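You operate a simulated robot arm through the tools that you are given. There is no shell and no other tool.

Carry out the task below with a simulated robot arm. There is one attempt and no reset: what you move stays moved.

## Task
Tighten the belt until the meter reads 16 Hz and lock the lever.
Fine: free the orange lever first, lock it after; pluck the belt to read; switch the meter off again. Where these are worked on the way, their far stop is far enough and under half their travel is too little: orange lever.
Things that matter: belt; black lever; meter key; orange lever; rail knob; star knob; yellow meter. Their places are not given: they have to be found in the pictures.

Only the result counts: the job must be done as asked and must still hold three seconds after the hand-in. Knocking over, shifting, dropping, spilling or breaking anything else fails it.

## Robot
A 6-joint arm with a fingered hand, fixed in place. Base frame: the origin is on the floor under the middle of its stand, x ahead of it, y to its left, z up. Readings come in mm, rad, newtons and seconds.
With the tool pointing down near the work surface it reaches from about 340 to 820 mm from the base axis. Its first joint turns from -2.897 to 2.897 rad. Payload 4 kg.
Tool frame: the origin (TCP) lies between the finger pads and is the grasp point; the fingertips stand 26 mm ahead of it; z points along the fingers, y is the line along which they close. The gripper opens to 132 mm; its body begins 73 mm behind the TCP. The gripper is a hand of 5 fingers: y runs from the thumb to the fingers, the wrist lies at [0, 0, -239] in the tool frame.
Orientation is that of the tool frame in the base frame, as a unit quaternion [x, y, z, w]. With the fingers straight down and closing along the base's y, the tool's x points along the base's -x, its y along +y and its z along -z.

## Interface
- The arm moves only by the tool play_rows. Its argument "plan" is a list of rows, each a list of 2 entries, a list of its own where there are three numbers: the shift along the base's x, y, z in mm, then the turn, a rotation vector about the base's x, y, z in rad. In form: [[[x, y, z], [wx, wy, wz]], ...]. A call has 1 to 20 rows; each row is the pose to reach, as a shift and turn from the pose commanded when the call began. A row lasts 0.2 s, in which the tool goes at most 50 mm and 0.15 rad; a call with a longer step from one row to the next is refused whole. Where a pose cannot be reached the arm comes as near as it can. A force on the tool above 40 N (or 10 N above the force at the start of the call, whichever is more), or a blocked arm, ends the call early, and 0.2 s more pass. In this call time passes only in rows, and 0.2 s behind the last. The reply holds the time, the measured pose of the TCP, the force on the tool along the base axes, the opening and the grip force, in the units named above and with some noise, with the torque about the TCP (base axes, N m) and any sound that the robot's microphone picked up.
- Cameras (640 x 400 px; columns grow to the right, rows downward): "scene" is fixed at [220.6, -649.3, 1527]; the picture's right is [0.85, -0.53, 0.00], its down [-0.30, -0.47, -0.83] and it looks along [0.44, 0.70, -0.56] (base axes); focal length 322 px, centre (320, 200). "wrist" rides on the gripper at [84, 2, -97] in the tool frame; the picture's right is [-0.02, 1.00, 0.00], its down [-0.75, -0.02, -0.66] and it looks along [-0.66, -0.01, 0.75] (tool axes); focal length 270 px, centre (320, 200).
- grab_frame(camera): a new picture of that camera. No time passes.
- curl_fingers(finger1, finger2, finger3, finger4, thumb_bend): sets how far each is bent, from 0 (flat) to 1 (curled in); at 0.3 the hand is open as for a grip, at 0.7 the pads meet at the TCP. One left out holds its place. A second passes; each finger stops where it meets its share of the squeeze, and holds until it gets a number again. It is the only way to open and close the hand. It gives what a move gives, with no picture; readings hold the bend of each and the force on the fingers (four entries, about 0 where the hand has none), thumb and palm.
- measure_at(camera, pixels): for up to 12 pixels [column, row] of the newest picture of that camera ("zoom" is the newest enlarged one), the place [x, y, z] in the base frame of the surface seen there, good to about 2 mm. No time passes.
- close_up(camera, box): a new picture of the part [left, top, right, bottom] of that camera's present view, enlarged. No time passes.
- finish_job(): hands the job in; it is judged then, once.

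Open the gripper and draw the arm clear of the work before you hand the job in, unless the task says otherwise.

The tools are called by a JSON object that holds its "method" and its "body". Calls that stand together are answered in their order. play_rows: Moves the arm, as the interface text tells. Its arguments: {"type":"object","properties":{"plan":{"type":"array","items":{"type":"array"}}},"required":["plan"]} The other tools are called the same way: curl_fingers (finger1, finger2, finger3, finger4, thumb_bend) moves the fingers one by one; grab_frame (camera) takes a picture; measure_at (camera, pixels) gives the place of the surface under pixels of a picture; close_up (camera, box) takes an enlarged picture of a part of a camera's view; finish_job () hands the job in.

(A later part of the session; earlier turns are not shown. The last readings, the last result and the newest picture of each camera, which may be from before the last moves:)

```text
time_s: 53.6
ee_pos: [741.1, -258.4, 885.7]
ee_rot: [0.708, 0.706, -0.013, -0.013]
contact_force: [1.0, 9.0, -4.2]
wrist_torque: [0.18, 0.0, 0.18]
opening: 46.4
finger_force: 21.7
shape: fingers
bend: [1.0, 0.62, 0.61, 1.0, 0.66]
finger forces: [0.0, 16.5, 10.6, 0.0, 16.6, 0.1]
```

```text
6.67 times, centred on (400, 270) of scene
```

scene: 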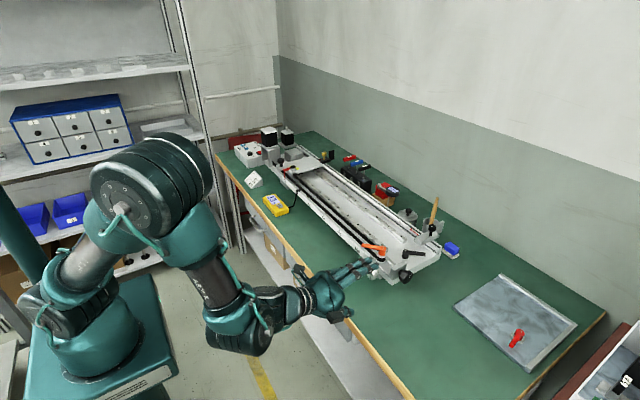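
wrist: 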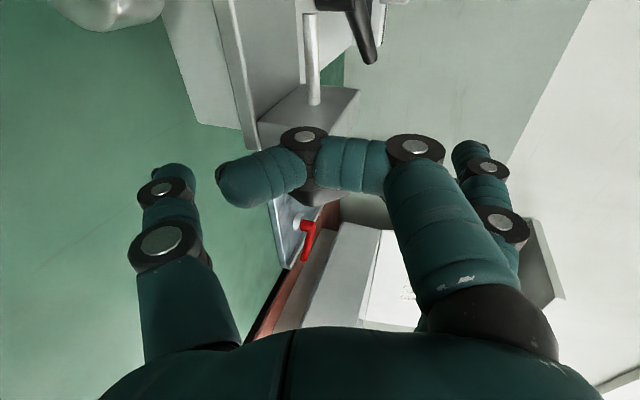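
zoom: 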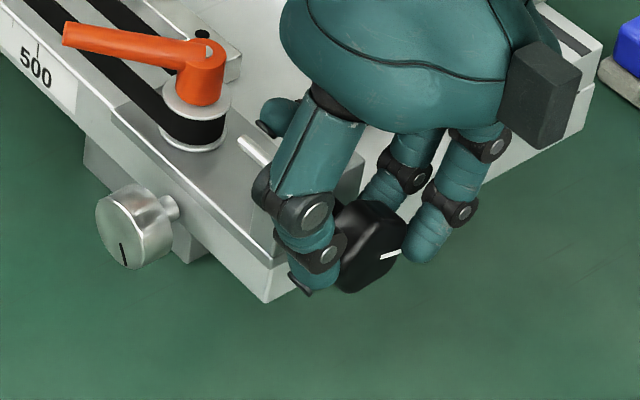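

The mark is now about horizontal (≈90°). I release the knob and lift straight off.

{"method": "curl_fingers", "body": {"finger2": 0.3, "finger3": 0.3, "thumb_bend": 0.3}}

{"method": "play_rows", "body": {"plan": [[[-2, 0, 25], [0, 0, 0]], [[-8, 0, 55], [0, 0, 0]], [[-25, 0, 85], [0, -0.035, 0]], [[-60, 0, 100], [0, -0.035, 0]], [[-100, 0, 110], [0, -0.035, 0]], [[-140, 10, 120], [0, -0.035, 0]]]}}

{"method": "close_up", "body": {"camera": "scene", "box": [396, 262, 412, 286]}}

{"method": "grab_frame", "body": {"camera": "wrist"}}

```text
time_s: 54.6
ee_pos: [741.9, -257.9, 886.4]
ee_rot: [0.707, 0.707, -0.013, -0.012]
contact_force: [0.4, -0.6, 0.1]
wrist_torque: [-0.03, -0.01, -0.01]
opening: 64.6
finger_force: 0.0
shape: fingers
bend: [1.0, 0.3, 0.3, 1.0, 0.3]
finger forces: [0.1, 0.1, 0.1, 0.0, 0.1, 0.0]
```

```text
time_s: 56.0
ee_pos: [599.9, -249.1, 1006.4]
ee_rot: [0.708, 0.706, 0.001, 0.0]
contact_force: [0.5, 0.6, -0.6]
wrist_torque: [0.0, 0.0, -0.02]
opening: 64.7
finger_force: 0.1
shape: fingers
bend: [1.0, 0.3, 0.3, 1.0, 0.3]
finger forces: [0.1, 0.0, 0.1, 0.0, 0.1, 0.0]
```

```text
16.00 times, centred on (404, 274) of scene
```

zoom: 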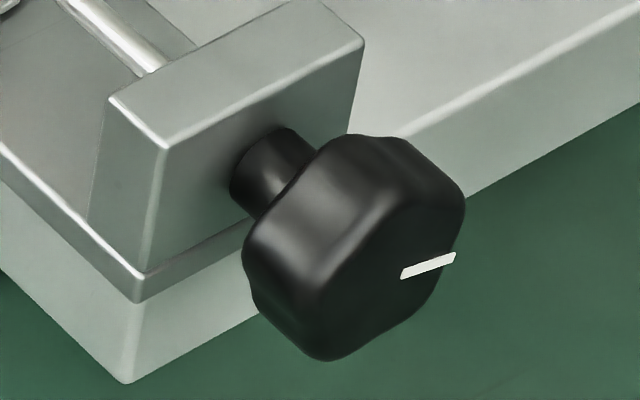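

```text
taken
```

wrist: 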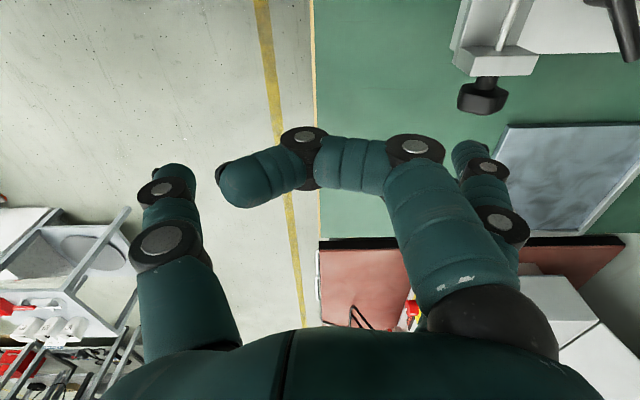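

The mark is now ≈72° clockwise from the start. I set the pointing finger again and go back to the belt segment to pluck and read.

{"method": "curl_fingers", "body": {"finger1": 0.38, "finger2": 1.0, "finger3": 1.0, "finger4": 1.0, "thumb_bend": 1.0}}

{"method": "play_rows", "body": {"plan": [[[0, 45, 0], [0, 0, 0]], [[5, 90, 0], [0, 0, 0]], [[10, 135, 0], [0, 0, 0]], [[15, 180, 0], [0, 0, 0]], [[20, 225, 0], [0, 0, 0]], [[25, 270, 0], [0, 0, 0]], [[30, 315, -15], [0, 0, 0]], [[33, 355, -40], [0, 0, 0]], [[35, 395, -65], [0, 0, 0]], [[35, 432, -90], [0, 0, 0]], [[35, 432, -120], [0, 0, 0]], [[35, 432, -132], [0, 0, 0]]]}}

{"method": "close_up", "body": {"camera": "wrist", "box": [400, 0, 640, 150]}}

```text
time_s: 57.0
ee_pos: [600.1, -249.5, 1007.8]
ee_rot: [0.707, 0.707, 0.0, 0.001]
contact_force: [0.2, 0.1, 0.7]
wrist_torque: [-0.02, 0.02, 0.04]
opening: 54.0
finger_force: 0.0
shape: fingers
bend: [0.38, 0.9, 0.9, 1.0, 0.9]
finger forces: [0.1, 0.0, 0.0, 0.1, 0.0, 0.0]
```

```text
time_s: 59.6
ee_pos: [636.7, 184.2, 873.3]
ee_rot: [0.707, 0.707, 0.0, 0.001]
contact_force: [-0.4, 0.0, 0.3]
wrist_torque: [-0.02, -0.01, 0.0]
opening: 49.5
finger_force: 0.0
shape: fingers
bend: [0.38, 0.97, 0.97, 1.0, 0.93]
finger forces: [0.1, 0.0, 0.0, 0.0, 0.0, 0.0]
```

```text
2.67 times, centred on (520, 75) of wrist
```

zoom: 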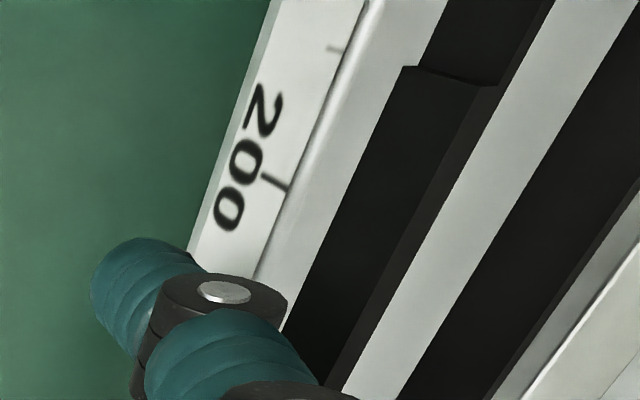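

The finger is beside the segment as before. I push ≈10 mm and pull back quickly, then move away to let the meter be seen.

{"method": "play_rows", "body": {"plan": [[[14, 0, 0], [0, 0, 0]], [[20, 0, 0], [0, 0, 0]], [[24, 0, 0], [0, 0, 0]], [[28, 0, 0], [0, 0, 0]], [[-16, 0, 0], [0, 0, 0]], [[-20, 0, 0], [0, 0, 0]], [[-20, -30, 30], [0, 0, 0]], [[-20, -70, 45], [0, 0, 0]], [[-20, -115, 55], [0, 0, 0]], [[-20, -160, 60], [0, 0, 0]]]}}

{"method": "close_up", "body": {"camera": "scene", "box": [250, 180, 310, 225]}}

```text
time_s: 61.8
ee_pos: [617.3, 25.7, 935.2]
ee_rot: [0.708, 0.707, 0.001, 0.0]
contact_force: [0.3, -0.8, -1.0]
wrist_torque: [0.03, 0.01, 0.03]
opening: 49.5
finger_force: 0.1
shape: fingers
bend: [0.38, 0.97, 0.97, 1.0, 0.93]
finger forces: [0.0, 0.0, 0.0, 0.0, 0.0, 0.0]
```

```text
8.89 times, centred on (280, 202) of scene
```

zoom: 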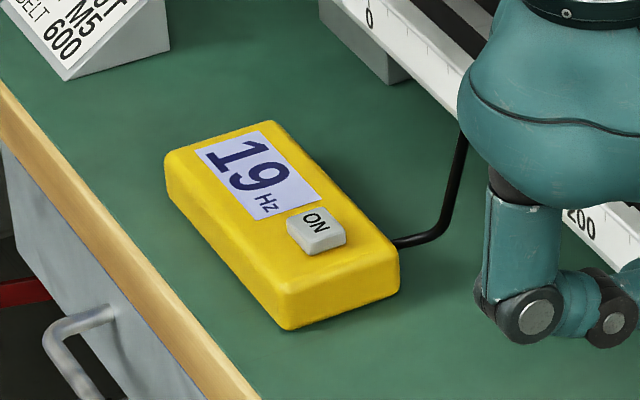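

It reads 19 Hz now: 72° raised it from 13 to 19. I need to go back about 37° to reach 16. I return to a pre-grasp pose for the knob at swing −30°.

{"method": "play_rows", "body": {"plan": [[[-10, -40, 20], [0, 0, 0]], [[-15, -85, 40], [0, 0, 0]], [[-15, -130, 58], [0, 0, 0]], [[-15, -175, 70], [0, 0, 0]], [[-15, -220, 75], [0, 0, 0]], [[-10, -260, 75], [0, 0, 0]], [[0, -284, 75], [0, 0, 0]], [[20, -284, 65], [0, -0.131, 0]], [[40, -284, 55], [0, -0.262, 0]], [[55, -284, 45], [0, -0.393, 0]], [[64, -284, 34.3], [0, -0.5236, 0]]]}}

{"method": "curl_fingers", "body": {"finger1": 1.0, "finger2": 0.3, "finger3": 0.3, "finger4": 1.0, "thumb_bend": 0.3}}

{"method": "close_up", "body": {"camera": "scene", "box": [350, 215, 440, 300]}}

{"method": "grab_frame", "body": {"camera": "wrist"}}

```text
time_s: 64.2
ee_pos: [681.1, -259.2, 967.9]
ee_rot: [0.684, 0.682, 0.183, 0.184]
contact_force: [1.0, 1.0, 0.8]
wrist_torque: [-0.02, 0.02, 0.01]
opening: 49.2
finger_force: 0.1
shape: fingers
bend: [0.38, 0.97, 0.97, 1.0, 0.93]
finger forces: [0.0, 0.0, 0.1, 0.0, 0.1, 0.0]
```

```text
time_s: 65.2
ee_pos: [682.4, -259.2, 968.9]
ee_rot: [0.683, 0.682, 0.183, 0.184]
contact_force: [-0.3, -0.1, 0.0]
wrist_torque: [0.02, -0.02, -0.04]
opening: 64.6
finger_force: 0.0
shape: fingers
bend: [1.0, 0.3, 0.3, 1.0, 0.3]
finger forces: [0.1, 0.0, 0.0, 0.0, 0.0, 0.0]
```

```text
4.71 times, centred on (395, 258) of scene
```

zoom: 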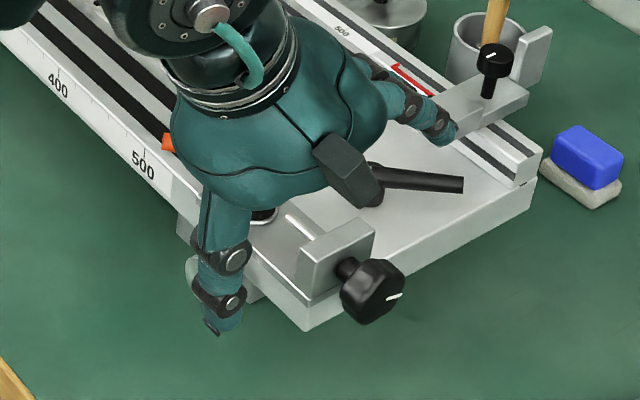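

```text
taken
```

wrist: 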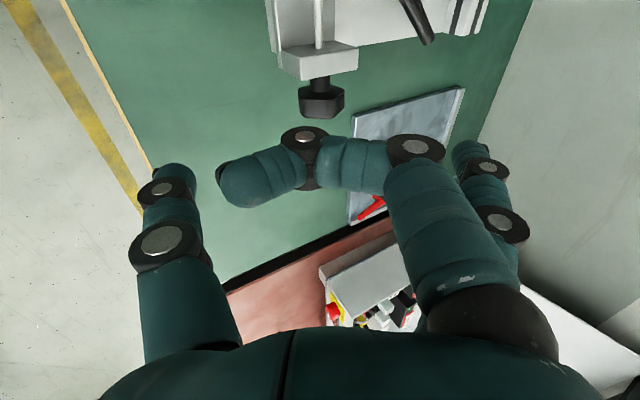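

Pre-grasp is good; the mark on the knob points to the right (horizontal). I advance ≈99 mm along the tool axis onto the knob and then close.

{"method": "play_rows", "body": {"plan": [[[17, 0.5, -29], [0, 0, 0]], [[32, 0.7, -55], [0, 0, 0]], [[43, 0.7, -74], [0, 0, 0]], [[49.5, 0.7, -85.6], [0, 0, 0]]]}}

{"method": "curl_fingers", "body": {"finger2": 0.75, "finger3": 0.75, "thumb_bend": 0.75}}

{"method": "close_up", "body": {"camera": "scene", "box": [385, 250, 425, 290]}}

```text
time_s: 66.2
ee_pos: [730.9, -260.8, 883.2]
ee_rot: [0.684, 0.681, 0.183, 0.184]
contact_force: [0.2, 0.1, -0.3]
wrist_torque: [0.01, 0.0, 0.02]
opening: 64.6
finger_force: 0.1
shape: fingers
bend: [1.0, 0.3, 0.3, 1.0, 0.3]
finger forces: [0.1, 0.1, 0.0, 0.0, 0.1, 0.1]
```

```text
time_s: 67.2
ee_pos: [730.1, -260.3, 883.8]
ee_rot: [0.684, 0.682, 0.183, 0.181]
contact_force: [-3.8, -3.6, -12.2]
wrist_torque: [0.0, 0.22, -0.01]
opening: 46.4
finger_force: 17.9
shape: fingers
bend: [1.0, 0.6, 0.72, 1.0, 0.65]
finger forces: [0.1, 7.8, 8.6, 0.0, 19.5, 0.1]
```

```text
10.00 times, centred on (405, 270) of scene
```

zoom: 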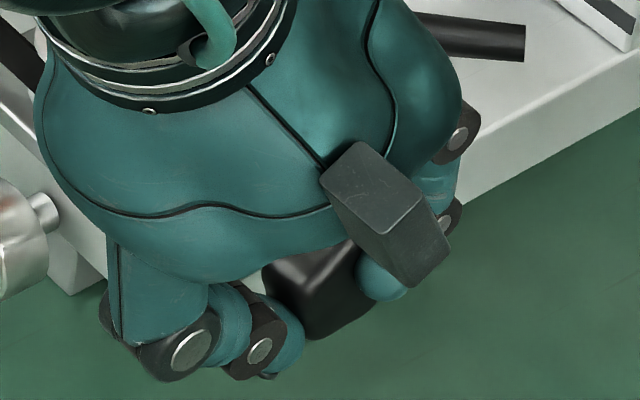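

The knob is held again (finger2 7.8 N, thumb 19.5 N). I turn it back (−y rotation) by 32° first and then check the mark.

{"method": "play_rows", "body": {"plan": [[[-2.3, 0, -1.5], [0, -0.1396, 0]], [[-4.3, 0, -3.4], [0, -0.2793, 0]], [[-6.1, 0, -5.4], [0, -0.4189, 0]], [[-7.5, 0, -7.7], [0, -0.5585, 0]]]}}

{"method": "close_up", "body": {"camera": "scene", "box": [385, 250, 425, 290]}}

```text
time_s: 68.2
ee_pos: [723.1, -259.8, 875.8]
ee_rot: [0.608, 0.605, 0.364, 0.364]
contact_force: [3.6, -10.2, -16.2]
wrist_torque: [-0.02, 0.31, -0.09]
opening: 46.5
finger_force: 19.4
shape: fingers
bend: [1.0, 0.6, 0.72, 1.0, 0.65]
finger forces: [0.0, 6.7, 11.4, 0.0, 21.7, 0.0]
```

```text
10.00 times, centred on (405, 270) of scene
```

zoom: 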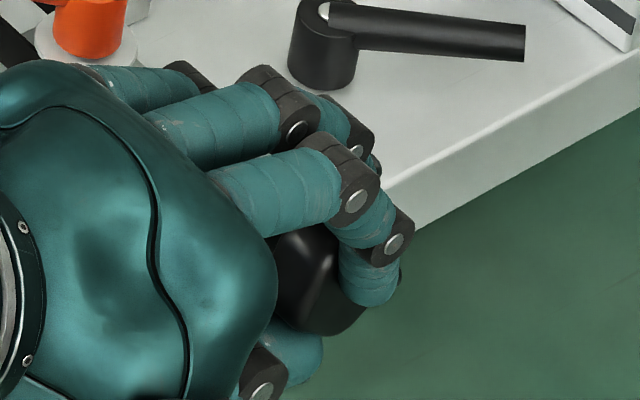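

The mark is hidden behind finger3. I open the fingers to see how far the knob turned back.

{"method": "curl_fingers", "body": {"finger2": 0.3, "finger3": 0.3, "thumb_bend": 0.3}}

{"method": "close_up", "body": {"camera": "scene", "box": [396, 262, 412, 286]}}

```text
time_s: 69.2
ee_pos: [721.8, -259.6, 876.4]
ee_rot: [0.606, 0.605, 0.365, 0.365]
contact_force: [-1.1, -0.4, 0.9]
wrist_torque: [0.01, -0.02, 0.02]
opening: 64.5
finger_force: 0.1
shape: fingers
bend: [1.0, 0.3, 0.3, 1.0, 0.3]
finger forces: [0.0, 0.1, 0.0, 0.0, 0.0, 0.0]
```

```text
16.00 times, centred on (404, 274) of scene
```

zoom: 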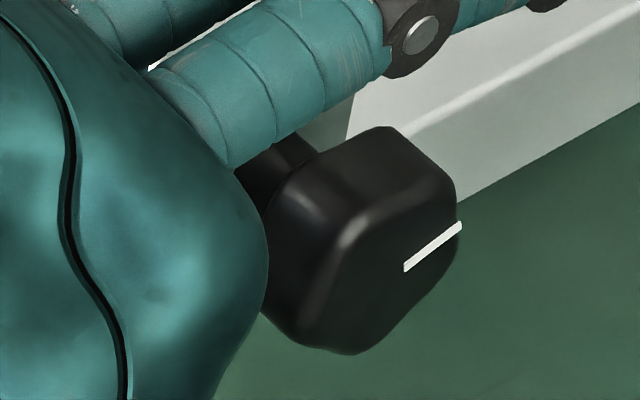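

The mark is back to ≈66° (22° for 32° of hand). I need ≈16° more. I swing the open hand forward 24° around the knob, regrip, and turn back again.

{"method": "play_rows", "body": {"plan": [[[1.4, 1, 2.3], [0, 0.1396, 0]], [[3.2, 1.5, 4.3], [0, 0.2793, 0]], [[5.2, 1.7, 6.2], [0, 0.4189, 0]]]}}

{"method": "curl_fingers", "body": {"finger2": 0.75, "finger3": 0.75, "thumb_bend": 0.75}}

{"method": "close_up", "body": {"camera": "scene", "box": [385, 250, 425, 290]}}

```text
time_s: 70.0
ee_pos: [727.0, -258.3, 881.3]
ee_rot: [0.67, 0.668, 0.23, 0.229]
contact_force: [0.4, -0.1, 0.8]
wrist_torque: [0.01, 0.01, 0.01]
opening: 64.6
finger_force: 0.1
shape: fingers
bend: [1.0, 0.3, 0.3, 1.0, 0.3]
finger forces: [0.0, 0.1, 0.0, 0.0, 0.1, 0.0]
```

```text
time_s: 71.0
ee_pos: [725.3, -256.2, 880.7]
ee_rot: [0.669, 0.668, 0.231, 0.229]
contact_force: [-1.5, 1.3, -7.0]
wrist_torque: [-0.05, 0.14, 0.06]
opening: 46.6
finger_force: 17.4
shape: fingers
bend: [1.0, 0.63, 0.6, 1.0, 0.65]
finger forces: [0.0, 8.2, 7.4, 0.0, 19.2, 0.0]
```

```text
10.00 times, centred on (405, 270) of scene
```

zoom: 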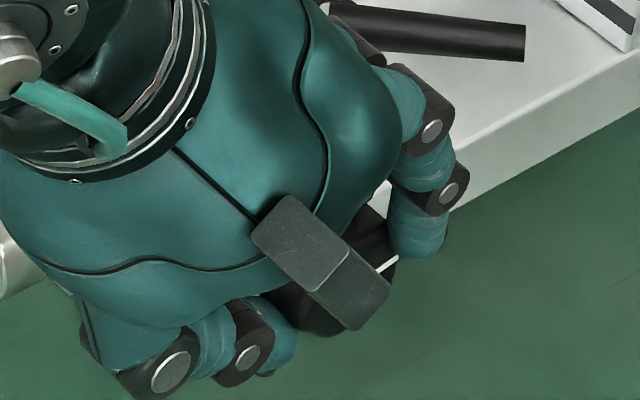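

Both fingers and thumb hold the knob (8.2/7.4/19.2 N). I turn back by 24° and look at the mark.

{"method": "play_rows", "body": {"plan": [[[-2.0, 0, -1.9], [0, -0.1396, 0]], [[-3.8, 0, -3.9], [0, -0.2793, 0]], [[-5.2, 0, -6.2], [0, -0.4189, 0]]]}}

{"method": "close_up", "body": {"camera": "scene", "box": [396, 262, 412, 286]}}

```text
time_s: 71.8
ee_pos: [722.4, -257.8, 873.9]
ee_rot: [0.607, 0.605, 0.365, 0.363]
contact_force: [1.8, 2.0, -12.5]
wrist_torque: [-0.14, 0.24, 0.14]
opening: 46.5
finger_force: 18.3
shape: fingers
bend: [1.0, 0.63, 0.61, 1.0, 0.65]
finger forces: [0.0, 8.8, 6.5, 0.1, 21.0, 0.0]
```

```text
16.00 times, centred on (404, 274) of scene
```

zoom: 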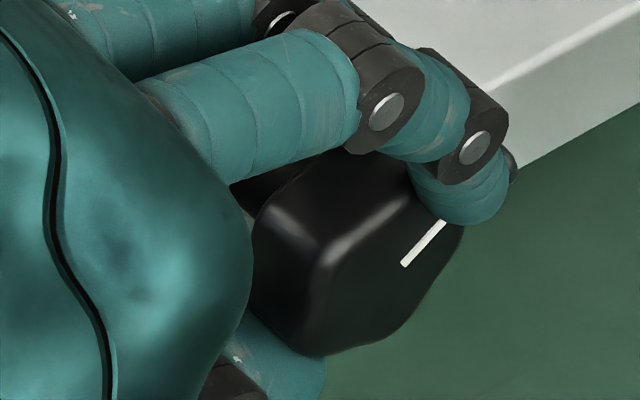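

The mark is at ≈56°; the target is about 51°. Still gripping, I turn back another 7°.

{"method": "play_rows", "body": {"plan": [[[-0.5, 0, -1.1], [0, -0.061, 0]], [[-1.0, 0, -2.2], [0, -0.122, 0]]]}}

{"method": "close_up", "body": {"camera": "scene", "box": [396, 262, 412, 286]}}

```text
time_s: 72.4
ee_pos: [719.8, -256.5, 873.0]
ee_rot: [0.583, 0.582, 0.4, 0.401]
contact_force: [-2.4, 2.9, -10.7]
wrist_torque: [-0.09, 0.26, 0.11]
opening: 46.7
finger_force: 19.0
shape: fingers
bend: [1.0, 0.64, 0.61, 1.0, 0.65]
finger forces: [0.1, 10.1, 6.4, 0.0, 22.2, 0.0]
```

```text
16.00 times, centred on (404, 274) of scene
```

zoom: 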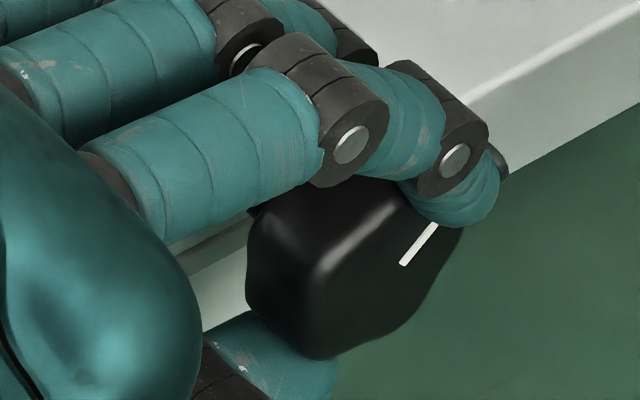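

The mark is at ≈50°. I release, retract along the tool axis, then turn upright and move toward the belt.

{"method": "curl_fingers", "body": {"finger2": 0.3, "finger3": 0.3, "thumb_bend": 0.3}}

{"method": "play_rows", "body": {"plan": [[[-30, 0, 11], [0, 0, 0]], [[-65, 0, 25], [0, 0, 0]], [[-100, 0, 40], [0, 0, 0]], [[-110, 0, 60], [0, 0.134, 0]], [[-115, 10, 80], [0, 0.268, 0]], [[-115, 20, 100], [0, 0.401, 0]], [[-115, 30, 115], [0, 0.535, 0]], [[-115, 50, 125], [0, 0.669, 0]], [[-115, 75, 125], [0, 0.803, 0]], [[-115, 100, 125], [0, 0.937, 0]], [[-115, 130, 125], [0, 1.07, 0]], [[-115, 165, 125], [0, 1.204, 0]]]}}

{"method": "curl_fingers", "body": {"finger1": 0.38, "finger2": 1.0, "finger3": 1.0, "finger4": 1.0, "thumb_bend": 1.0}}

{"method": "close_up", "body": {"camera": "scene", "box": [396, 262, 412, 286]}}

```text
time_s: 73.4
ee_pos: [719.7, -257.5, 872.3]
ee_rot: [0.583, 0.582, 0.401, 0.4]
contact_force: [0.5, -0.3, -0.2]
wrist_torque: [0.03, 0.03, 0.0]
opening: 64.8
finger_force: 0.1
shape: fingers
bend: [1.0, 0.3, 0.3, 1.0, 0.3]
finger forces: [0.0, 0.1, 0.1, 0.0, 0.1, 0.1]
```

```text
time_s: 76.0
ee_pos: [606.6, -92.4, 998.0]
ee_rot: [0.708, 0.706, 0.0, 0.0]
contact_force: [0.6, 0.4, 0.2]
wrist_torque: [0.04, 0.0, 0.0]
opening: 64.7
finger_force: 0.0
shape: fingers
bend: [1.0, 0.3, 0.3, 1.0, 0.3]
finger forces: [0.1, 0.0, 0.0, 0.0, 0.0, 0.0]
```

```text
time_s: 77.0
ee_pos: [606.2, -93.1, 998.0]
ee_rot: [0.708, 0.706, 0.0, 0.002]
contact_force: [0.6, 0.2, -0.3]
wrist_torque: [0.02, 0.01, -0.01]
opening: 53.8
finger_force: 0.1
shape: fingers
bend: [0.38, 0.9, 0.9, 1.0, 0.9]
finger forces: [0.1, 0.1, 0.0, 0.0, 0.0, 0.0]
```

```text
16.00 times, centred on (404, 274) of scene
```

zoom: 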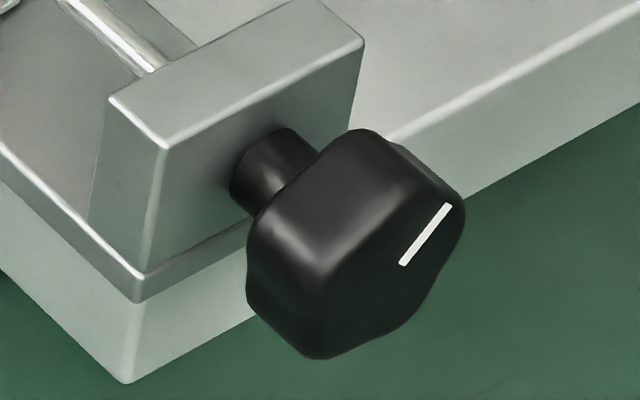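

The mark is at ≈47°, predicted ≈15.8 Hz. I go to the belt segment and pluck again.

{"method": "play_rows", "body": {"plan": [[[5, 45, 0], [0, 0, 0]], [[10, 90, 0], [0, 0, 0]], [[15, 135, -10], [0, 0, 0]], [[20, 180, -30], [0, 0, 0]], [[25, 220, -55], [0, 0, 0]], [[30, 250, -85], [0, 0, 0]], [[30, 277, -110], [0, 0, 0]], [[30, 277, -124], [0, 0, 0]], [[44, 277, -124], [0, 0, 0]], [[50, 277, -124], [0, 0, 0]], [[54, 277, -124], [0, 0, 0]], [[58, 277, -124], [0, 0, 0]], [[14, 277, -124], [0, 0, 0]], [[10, 277, -124], [0, 0, 0]], [[10, 247, -94], [0, 0, 0]], [[10, 207, -79], [0, 0, 0]], [[10, 162, -69], [0, 0, 0]], [[10, 117, -64], [0, 0, 0]]]}}

{"method": "close_up", "body": {"camera": "scene", "box": [250, 180, 310, 225]}}

```text
time_s: 80.8
ee_pos: [617.3, 23.6, 936.4]
ee_rot: [0.707, 0.707, 0.001, 0.001]
contact_force: [-0.3, -0.2, -0.5]
wrist_torque: [0.0, 0.01, -0.03]
opening: 49.8
finger_force: 0.0
shape: fingers
bend: [0.38, 0.97, 0.97, 1.0, 0.93]
finger forces: [0.0, 0.0, 0.0, 0.1, 0.0, 0.0]
```

```text
8.89 times, centred on (280, 202) of scene
```

zoom: 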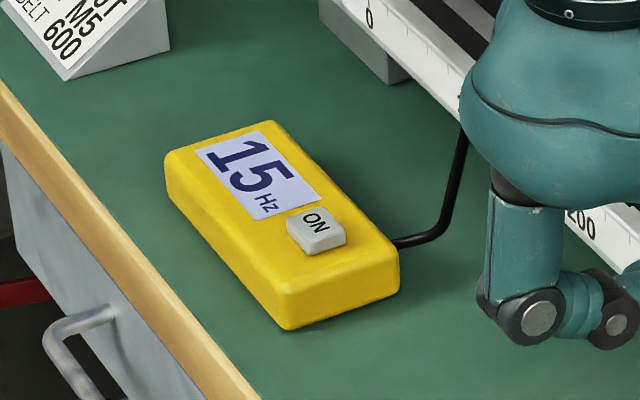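

It reads 15 Hz at mark ≈47°. Together with 13 at 17° and 19 at 89°, 16 Hz should be near 54–55°, so I need about +8° clockwise. I return to the pre-grasp at swing −70°.

{"method": "play_rows", "body": {"plan": [[[-10, -40, 20], [0, 0, 0]], [[-15, -85, 40], [0, 0, 0]], [[-15, -130, 58], [0, 0, 0]], [[-15, -175, 70], [0, 0, 0]], [[-15, -220, 75], [0, 0, 0]], [[-15, -255, 70], [0, -0.136, 0]], [[-20, -275, 60], [0, -0.272, 0]], [[-30, -281, 50], [0, -0.407, 0]], [[-40, -281, 40], [0, -0.543, 0]], [[-45, -281, 30], [0, -0.679, 0]], [[-45, -281, 20], [0, -0.815, 0]], [[-40, -281, 10], [0, -0.95, 0]], [[-25, -281, 0], [0, -1.086, 0]], [[0, -281, -15], [0, -1.2217, 0]], [[11.4, -281, -29.5], [0, -1.2217, 0]]]}}

{"method": "curl_fingers", "body": {"finger1": 1.0, "finger2": 0.3, "finger3": 0.3, "finger4": 1.0, "thumb_bend": 0.3}}

{"method": "close_up", "body": {"camera": "scene", "box": [350, 215, 440, 300]}}

```text
time_s: 84.0
ee_pos: [627.7, -257.5, 905.1]
ee_rot: [0.58, 0.577, 0.406, 0.407]
contact_force: [0.7, -0.6, 0.4]
wrist_torque: [-0.01, -0.02, -0.02]
opening: 49.5
finger_force: 0.0
shape: fingers
bend: [0.38, 0.97, 0.97, 1.0, 0.93]
finger forces: [0.1, 0.0, 0.0, 0.0, 0.0, 0.0]
```

```text
time_s: 85.0
ee_pos: [628.1, -258.5, 904.9]
ee_rot: [0.58, 0.578, 0.406, 0.406]
contact_force: [-0.4, 0.1, 0.6]
wrist_torque: [0.0, 0.0, -0.01]
opening: 64.5
finger_force: 0.0
shape: fingers
bend: [1.0, 0.3, 0.3, 1.0, 0.3]
finger forces: [0.0, 0.0, 0.0, 0.0, 0.1, 0.1]
```

```text
4.71 times, centred on (395, 258) of scene
```

zoom: 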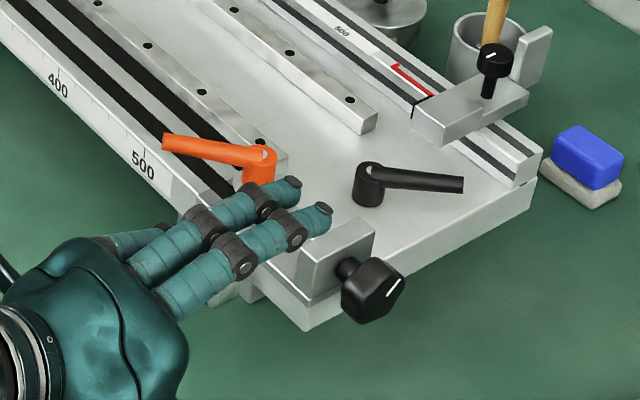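

In position. I advance onto the knob and close the fingers.

{"method": "play_rows", "body": {"plan": [[[35, 0.5, -12], [0, 0, 0]], [[65, 0.5, -22], [0, 0, 0]], [[84, 0.5, -28.7], [0, 0, 0]], [[94.7, 0.5, -32.3], [0, 0, 0]]]}}

{"method": "curl_fingers", "body": {"finger2": 0.75, "finger3": 0.75, "thumb_bend": 0.75}}

{"method": "close_up", "body": {"camera": "scene", "box": [396, 262, 412, 286]}}

```text
time_s: 86.0
ee_pos: [724.0, -256.7, 872.9]
ee_rot: [0.58, 0.578, 0.406, 0.406]
contact_force: [-0.3, -0.6, -0.3]
wrist_torque: [0.02, 0.0, -0.01]
opening: 64.6
finger_force: 0.0
shape: fingers
bend: [1.0, 0.3, 0.3, 1.0, 0.3]
finger forces: [0.0, 0.0, 0.0, 0.1, 0.0, 0.1]
```

```text
time_s: 87.0
ee_pos: [723.2, -256.7, 872.1]
ee_rot: [0.581, 0.579, 0.405, 0.405]
contact_force: [5.3, -0.2, -13.1]
wrist_torque: [-0.07, 0.18, 0.07]
opening: 47.2
finger_force: 16.7
shape: fingers
bend: [1.0, 0.68, 0.61, 1.0, 0.64]
finger forces: [0.1, 6.0, 6.4, 0.1, 21.4, 0.1]
```

```text
16.00 times, centred on (404, 274) of scene
```

zoom: 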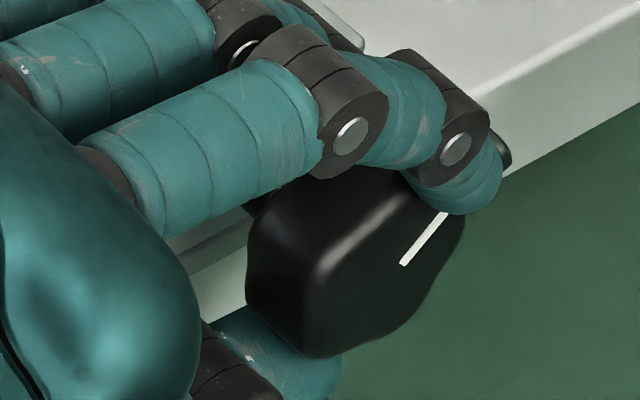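

The mark is unchanged (≈47°) with grip on. I turn +10° of hand and look at the mark (target slope right/up ≈0.96).

{"method": "play_rows", "body": {"plan": [[[0.6, 0, 1.4], [0, 0.0873, 0]], [[1.4, 0, 3.1], [0, 0.1745, 0]]]}}

{"method": "close_up", "body": {"camera": "scene", "box": [396, 262, 412, 286]}}

```text
time_s: 87.6
ee_pos: [723.5, -255.6, 875.6]
ee_rot: [0.613, 0.612, 0.354, 0.353]
contact_force: [9.0, -1.1, -14.1]
wrist_torque: [-0.1, 0.13, 0.07]
opening: 47.1
finger_force: 16.1
shape: fingers
bend: [1.0, 0.68, 0.61, 1.0, 0.64]
finger forces: [0.0, 6.9, 6.6, 0.0, 18.9, 0.1]
```

```text
16.00 times, centred on (404, 274) of scene
```

zoom: 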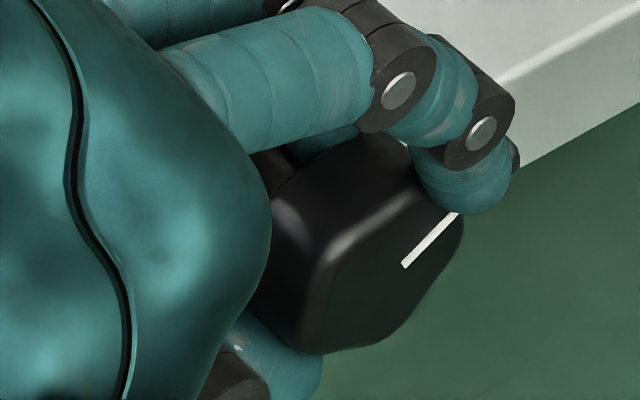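

The mark reads ≈55.6°, on target. I release and recheck the mark.

{"method": "curl_fingers", "body": {"finger2": 0.3, "finger3": 0.3, "thumb_bend": 0.3}}

{"method": "close_up", "body": {"camera": "scene", "box": [396, 262, 412, 286]}}

```text
time_s: 88.6
ee_pos: [724.6, -256.3, 876.9]
ee_rot: [0.613, 0.611, 0.355, 0.353]
contact_force: [-0.1, 0.0, 0.2]
wrist_torque: [-0.04, -0.04, 0.04]
opening: 64.6
finger_force: 0.1
shape: fingers
bend: [1.0, 0.3, 0.3, 1.0, 0.3]
finger forces: [0.0, 0.0, 0.0, 0.2, 0.0, 0.0]
```

```text
16.00 times, centred on (404, 274) of scene
```

zoom: 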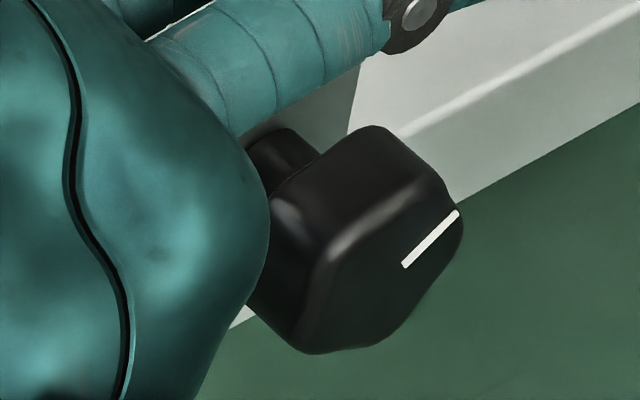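

The mark stayed at ≈55.6° after release. I retract, turn upright, and set the pointing finger for the next pluck.

{"method": "play_rows", "body": {"plan": [[[-28, 0, 16], [0, 0, 0]], [[-58, 0, 33], [0, 0, 0]], [[-90, 0, 52], [0, 0, 0]], [[-105, 0, 70], [0, 0.131, 0]], [[-115, 10, 90], [0, 0.262, 0]], [[-118, 20, 105], [0, 0.393, 0]], [[-118, 35, 118], [0, 0.524, 0]], [[-118, 60, 121], [0, 0.654, 0]], [[-118, 90, 121], [0, 0.785, 0]], [[-118, 125, 121], [0, 0.916, 0]], [[-118, 163, 121], [0, 1.047, 0]]]}}

{"method": "curl_fingers", "body": {"finger1": 0.38, "finger2": 1.0, "finger3": 1.0, "finger4": 1.0, "thumb_bend": 1.0}}

```text
time_s: 91.0
ee_pos: [603.2, -95.6, 996.5]
ee_rot: [0.708, 0.706, 0.0, 0.002]
contact_force: [0.0, -0.1, 0.3]
wrist_torque: [0.01, -0.04, -0.02]
opening: 64.7
finger_force: 0.0
shape: fingers
bend: [1.0, 0.3, 0.3, 1.0, 0.3]
finger forces: [0.0, 0.0, 0.0, 0.0, 0.0, 0.1]
```

```text
time_s: 92.0
ee_pos: [605.4, -93.9, 995.8]
ee_rot: [0.708, 0.706, -0.001, 0.001]
contact_force: [-0.4, 0.3, -1.8]
wrist_torque: [0.02, -0.01, 0.01]
opening: 53.7
finger_force: 0.1
shape: fingers
bend: [0.38, 0.9, 0.9, 1.0, 0.9]
finger forces: [0.0, 0.0, 0.0, 0.1, 0.0, 0.0]
```

Hand is at (605,-94,996) with the finger pointing. I repeat the pluck moves and then look at the meter.

{"method": "play_rows", "body": {"plan": [[[5, 45, 0], [0, 0, 0]], [[10, 90, 0], [0, 0, 0]], [[15, 135, -10], [0, 0, 0]], [[20, 180, -30], [0, 0, 0]], [[25, 220, -55], [0, 0, 0]], [[31, 250, -85], [0, 0, 0]], [[31, 277, -110], [0, 0, 0]], [[31, 277, -122], [0, 0, 0]], [[45, 277, -122], [0, 0, 0]], [[51, 277, -122], [0, 0, 0]], [[55, 277, -122], [0, 0, 0]], [[59, 277, -122], [0, 0, 0]], [[15, 277, -122], [0, 0, 0]], [[11, 277, -122], [0, 0, 0]], [[11, 247, -94], [0, 0, 0]], [[11, 207, -79], [0, 0, 0]], [[11, 162, -69], [0, 0, 0]], [[11, 117, -62], [0, 0, 0]]]}}

{"method": "close_up", "body": {"camera": "scene", "box": [250, 180, 310, 225]}}

```text
time_s: 95.8
ee_pos: [617.5, 21.3, 934.4]
ee_rot: [0.707, 0.707, 0.001, 0.001]
contact_force: [0.1, 0.7, 1.0]
wrist_torque: [0.05, 0.01, 0.01]
opening: 49.5
finger_force: 0.0
shape: fingers
bend: [0.38, 0.97, 0.97, 1.0, 0.93]
finger forces: [0.0, 0.0, 0.1, 0.1, 0.0, 0.0]
```

```text
8.89 times, centred on (280, 202) of scene
```

zoom: 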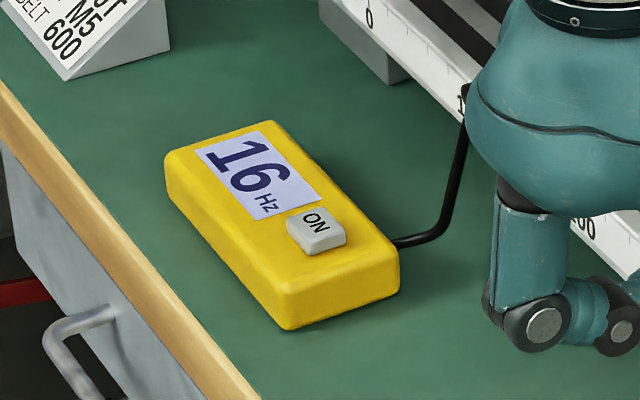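

The meter reads 16 Hz. Now I lock the orange lever; first I measure its present place.

{"method": "close_up", "body": {"camera": "scene", "box": [345, 215, 425, 285]}}

{"method": "grab_frame", "body": {"camera": "wrist"}}

```text
5.71 times, centred on (385, 250) of scene
```

zoom: 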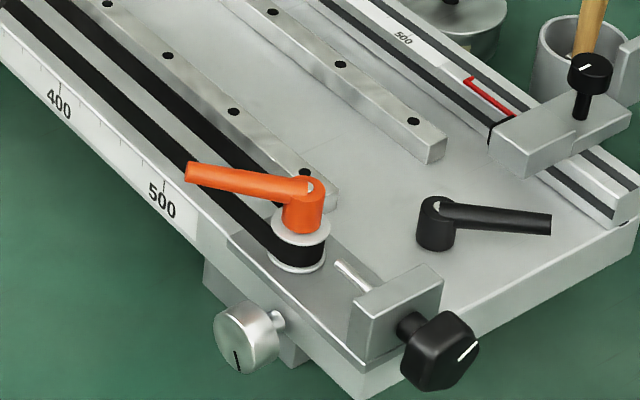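

```text
taken
```

wrist: 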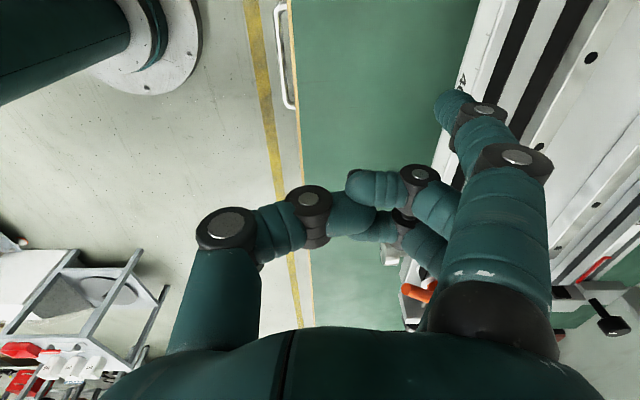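

{"method": "measure_at", "body": {"camera": "zoom", "pixels": [[195, 172], [215, 178], [240, 182], [265, 187], [290, 188], [305, 190], [305, 215], [190, 168], [290, 240], [330, 245]]}}

```text
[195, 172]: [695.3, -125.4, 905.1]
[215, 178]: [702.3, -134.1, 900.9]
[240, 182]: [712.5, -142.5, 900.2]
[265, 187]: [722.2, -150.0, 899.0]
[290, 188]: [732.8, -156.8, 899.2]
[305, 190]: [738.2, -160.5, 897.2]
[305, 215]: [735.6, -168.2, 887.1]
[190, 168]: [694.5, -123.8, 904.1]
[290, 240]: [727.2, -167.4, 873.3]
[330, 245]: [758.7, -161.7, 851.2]
```

Lever hub ≈(740,-159), tip ≈(694,-123). I bring the finger to its (+x,+y) side, at (720,-111), and lower.

{"method": "play_rows", "body": {"plan": [[[10, -30, 20], [0, 0, 0]], [[25, -72, 31], [0, 0, 0]], [[38, -118, 31], [0, 0, 0]], [[45, -165, 31], [0, 0, 0]], [[45, -168, 5], [0, 0, 0]], [[45, -168, -19.4], [0, 0, 0]]]}}

{"method": "grab_frame", "body": {"camera": "wrist"}}

{"method": "close_up", "body": {"camera": "scene", "box": [345, 205, 425, 275]}}

```text
time_s: 97.2
ee_pos: [662.5, -143.7, 912.6]
ee_rot: [0.708, 0.706, 0.0, 0.0]
contact_force: [0.4, -0.8, -0.3]
wrist_torque: [-0.01, -0.02, 0.0]
opening: 49.7
finger_force: 0.0
shape: fingers
bend: [0.38, 0.97, 0.97, 1.0, 0.93]
finger forces: [0.1, 0.0, 0.0, 0.0, 0.1, 0.0]
```

```text
taken
```

wrist: 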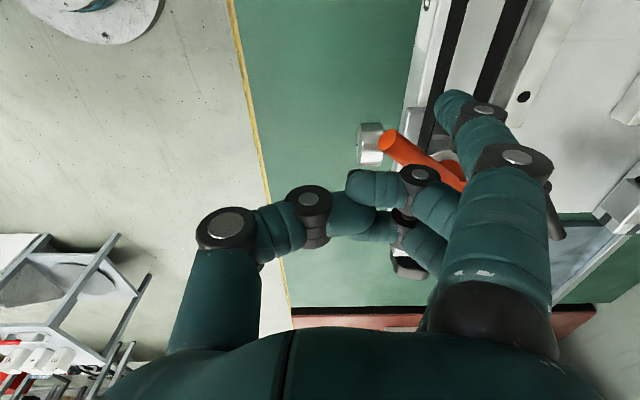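

```text
5.71 times, centred on (385, 240) of scene
```

zoom: 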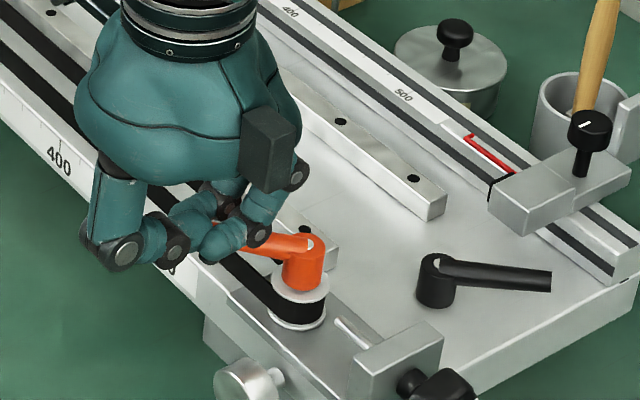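

The finger is on the lever's +y side. I push the handle counter-clockwise along the arc.

{"method": "play_rows", "body": {"plan": [[[-4.9, -5.4, 0], [0, 0, 0]], [[-10.3, -8.7, 0], [0, 0, 0]], [[-15.3, -12.7, 0], [0, 0, 0]], [[-19.7, -17.2, 0], [0, 0, 0]], [[-23.6, -22.2, 0], [0, 0, 0]], [[-26.8, -27.7, 0], [0, 0, 0]], [[-29.4, -33.5, 0], [0, 0, 0]], [[-31.2, -39.6, 0], [0, 0, 0]]]}}

{"method": "grab_frame", "body": {"camera": "wrist"}}

```text
time_s: 99.0
ee_pos: [630.6, -184.3, 916.7]
ee_rot: [0.708, 0.707, 0.0, 0.001]
contact_force: [1.3, 0.9, 0.1]
wrist_torque: [0.01, 0.01, 0.06]
opening: 50.7
finger_force: 0.5
shape: fingers
bend: [0.37, 0.97, 0.97, 1.0, 0.93]
finger forces: [0.7, 0.0, 0.0, 0.1, 0.1, 0.0]
```

```text
taken
```

wrist: 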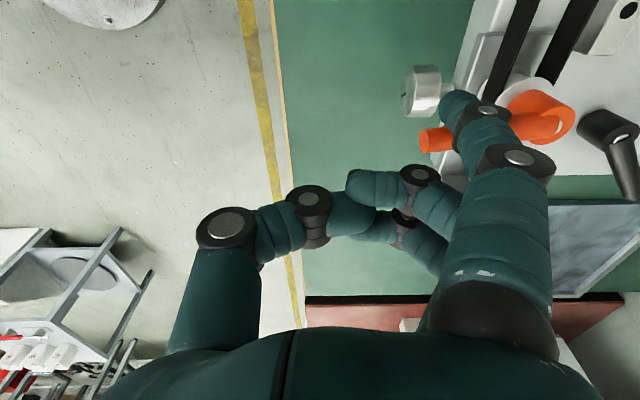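

The lever is following (now pointing to −x). I continue to its original stop.

{"method": "play_rows", "body": {"plan": [[[-0.3, -5.3, 0], [0, 0, 0]], [[-0.6, -11.6, 0], [0, 0, 0]], [[-0.1, -17.9, 0], [0, 0, 0]], [[1.2, -24.2, 0], [0, 0, 0]], [[3.2, -30.2, 0], [0, 0, 0]], [[5.9, -35.9, 0], [0, 0, 0]]]}}

{"method": "grab_frame", "body": {"camera": "wrist"}}

```text
time_s: 100.4
ee_pos: [636.3, -219.0, 915.3]
ee_rot: [0.707, 0.707, 0.0, 0.001]
contact_force: [-4.1, 11.8, 1.2]
wrist_torque: [0.26, -0.05, 0.85]
opening: 45.8
finger_force: 6.7
shape: fingers
bend: [0.42, 0.97, 0.97, 1.0, 0.93]
finger forces: [12.5, 0.1, 0.1, 0.0, 0.0, 0.0]
```

```text
taken
```

wrist: 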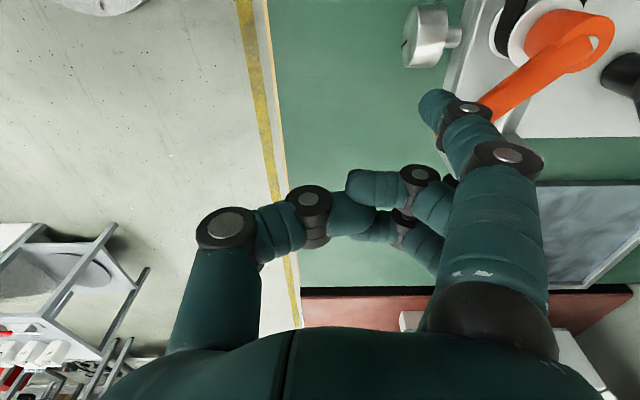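

12.5 N is felt, so the stop is met. I measure the handle direction and compare with the original.

{"method": "measure_at", "body": {"camera": "wrist", "pixels": [[495, 105], [510, 92], [530, 75], [550, 58], [570, 40], [595, 25]]}}

{"method": "play_rows", "body": {"plan": [[[-6, 14, 0], [0, 0, 0]], [[-14, 26, 0], [0, 0, 0]], [[-20, 30, 35], [0, 0, 0]], [[-30, 35, 70], [0, 0, 0]], [[-50, 50, 90], [0, 0, 0]]]}}

{"method": "close_up", "body": {"camera": "scene", "box": [345, 215, 425, 285]}}

```text
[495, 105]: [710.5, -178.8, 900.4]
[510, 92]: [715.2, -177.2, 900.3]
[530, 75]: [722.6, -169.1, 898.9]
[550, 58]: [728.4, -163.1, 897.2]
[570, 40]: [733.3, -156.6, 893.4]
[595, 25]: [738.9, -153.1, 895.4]
```

```text
time_s: 101.6
ee_pos: [584.8, -170.3, 1004.4]
ee_rot: [0.708, 0.706, 0.0, -0.001]
contact_force: [-0.5, -0.8, -1.2]
wrist_torque: [-0.02, 0.02, 0.04]
opening: 49.6
finger_force: 0.0
shape: fingers
bend: [0.38, 0.97, 0.97, 1.0, 0.93]
finger forces: [0.0, 0.0, 0.0, 0.0, 0.0, 0.0]
```

```text
5.71 times, centred on (385, 250) of scene
```

zoom: 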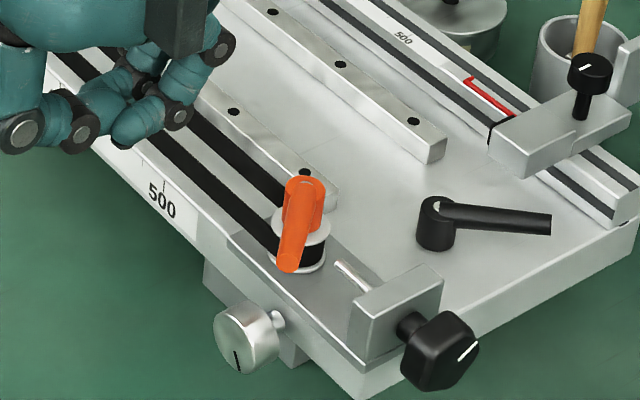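

The lever is back at its original locked position. I pluck once more to confirm 16 Hz with the lever locked.

{"method": "play_rows", "body": {"plan": [[[5, 45, 0], [0, 0, 0]], [[10, 90, 0], [0, 0, 0]], [[20, 135, 0], [0, 0, 0]], [[30, 180, 0], [0, 0, 0]], [[38, 225, -10], [0, 0, 0]], [[46, 265, -30], [0, 0, 0]], [[50, 300, -60], [0, 0, 0]], [[51, 332, -90], [0, 0, 0]], [[51, 354, -115], [0, 0, 0]], [[51, 354, -130], [0, 0, 0]], [[65, 354, -130], [0, 0, 0]], [[71, 354, -130], [0, 0, 0]], [[75, 354, -130], [0, 0, 0]], [[79, 354, -130], [0, 0, 0]], [[35, 354, -130], [0, 0, 0]], [[31, 354, -130], [0, 0, 0]], [[31, 324, -100], [0, 0, 0]], [[31, 284, -85], [0, 0, 0]], [[31, 239, -75], [0, 0, 0]], [[31, 194, -68], [0, 0, 0]]]}}

{"method": "close_up", "body": {"camera": "scene", "box": [250, 180, 310, 225]}}

```text
time_s: 105.8
ee_pos: [617.0, 24.6, 937.0]
ee_rot: [0.708, 0.706, 0.001, 0.0]
contact_force: [0.3, 0.0, -0.2]
wrist_torque: [-0.06, -0.03, 0.0]
opening: 49.5
finger_force: 0.0
shape: fingers
bend: [0.38, 0.97, 0.97, 1.0, 0.93]
finger forces: [0.0, 0.0, 0.0, 0.1, 0.1, 0.0]
```

```text
8.89 times, centred on (280, 202) of scene
```

zoom: 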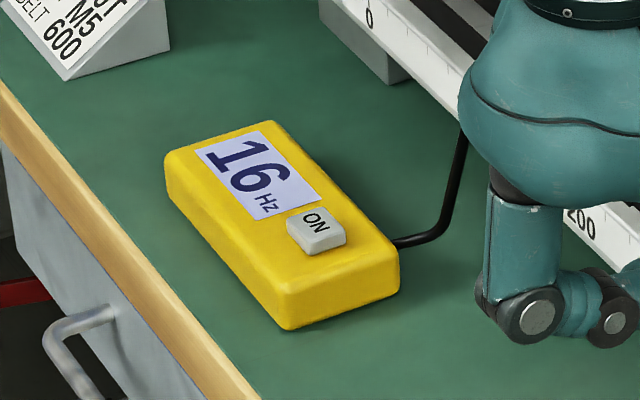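

Still 16 Hz with the lever locked. Now I move above the meter key to switch it off.

{"method": "play_rows", "body": {"plan": [[[-8, 42, 0], [0, 0, 0]], [[-16, 86, 0], [0, 0, 0]], [[-25, 130, 0], [0, 0, 0]], [[-25, 174, 0], [0, 0, 0]], [[-25, 218, -5], [0, 0, 0]], [[-25, 258, -15], [0, 0, 0]], [[-25, 288, -40], [0, 0, 0]], [[-25, 288, -70], [0, 0, 0]], [[-25, 288, -86], [0, 0, 0]]]}}

{"method": "grab_frame", "body": {"camera": "wrist"}}

```text
time_s: 107.8
ee_pos: [591.4, 310.9, 850.8]
ee_rot: [0.708, 0.706, 0.0, 0.001]
contact_force: [-0.7, -0.9, 0.3]
wrist_torque: [0.02, -0.02, 0.02]
opening: 49.7
finger_force: 0.1
shape: fingers
bend: [0.38, 0.97, 0.97, 1.0, 0.93]
finger forces: [0.0, 0.1, 0.0, 0.0, 0.0, 0.1]
```

```text
taken
```

wrist: 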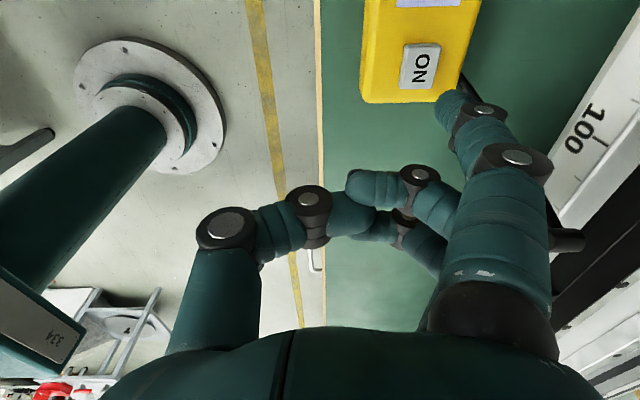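

The view matches the first press (key at (421,66)). I press down slowly until the click, then lift.

{"method": "play_rows", "body": {"plan": [[[1, 1, -20], [0, 0, 0]], [[1, 1, -36], [0, 0, 0]], [[1, 1, -42], [0, 0, 0]], [[1, 1, -45], [0, 0, 0]], [[1, 1, -47], [0, 0, 0]], [[1, 1, -48], [0, 0, 0]], [[1, 1, -49], [0, 0, 0]], [[1, 1, -50], [0, 0, 0]]]}}

```text
time_s: 109.6
ee_pos: [593.6, 313.1, 802.1]
ee_rot: [0.707, 0.707, 0.0, 0.001]
contact_force: [-2.5, -3.2, 11.7]
wrist_torque: [0.29, -0.65, -0.12]
opening: 49.5
finger_force: 5.5
shape: fingers
bend: [0.39, 0.97, 0.97, 1.0, 0.93]
finger forces: [11.1, 0.0, 0.1, 0.0, 0.1, 0.1]
heard: click
```

A click was heard. I lift and check that the display is blank.

{"method": "play_rows", "body": {"plan": [[[0, 0, 5], [0, 0, 0]], [[0, 0, 25], [0, 0, 0]], [[-10, 0, 65], [0, 0, 0]], [[-30, 0, 105], [0, 0, 0]], [[-60, 0, 140], [0, 0, 0]], [[-90, 0, 170], [0, 0, 0]]]}}

{"method": "close_up", "body": {"camera": "scene", "box": [250, 180, 310, 225]}}

{"method": "grab_frame", "body": {"camera": "scene"}}

```text
time_s: 111.0
ee_pos: [502.4, 313.6, 970.8]
ee_rot: [0.707, 0.707, -0.001, 0.001]
contact_force: [0.2, 0.0, 0.4]
wrist_torque: [0.0, -0.01, -0.02]
opening: 50.0
finger_force: 0.1
shape: fingers
bend: [0.38, 0.97, 0.97, 1.0, 0.93]
finger forces: [0.2, 0.1, 0.0, 0.0, 0.0, 0.0]
```

```text
8.89 times, centred on (280, 202) of scene
```

zoom: 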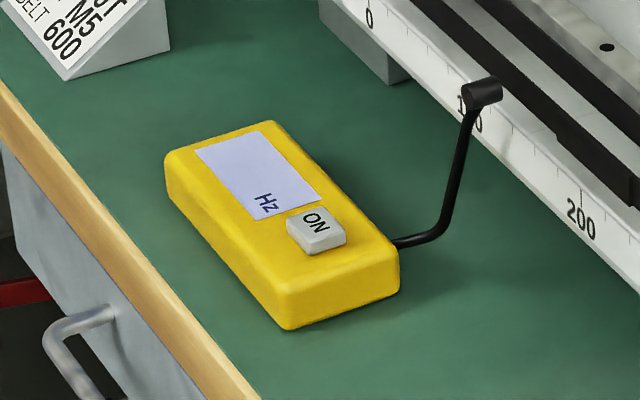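

```text
taken
```

scene: 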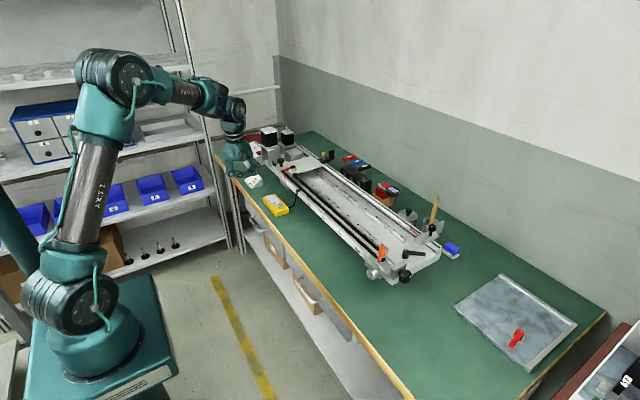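

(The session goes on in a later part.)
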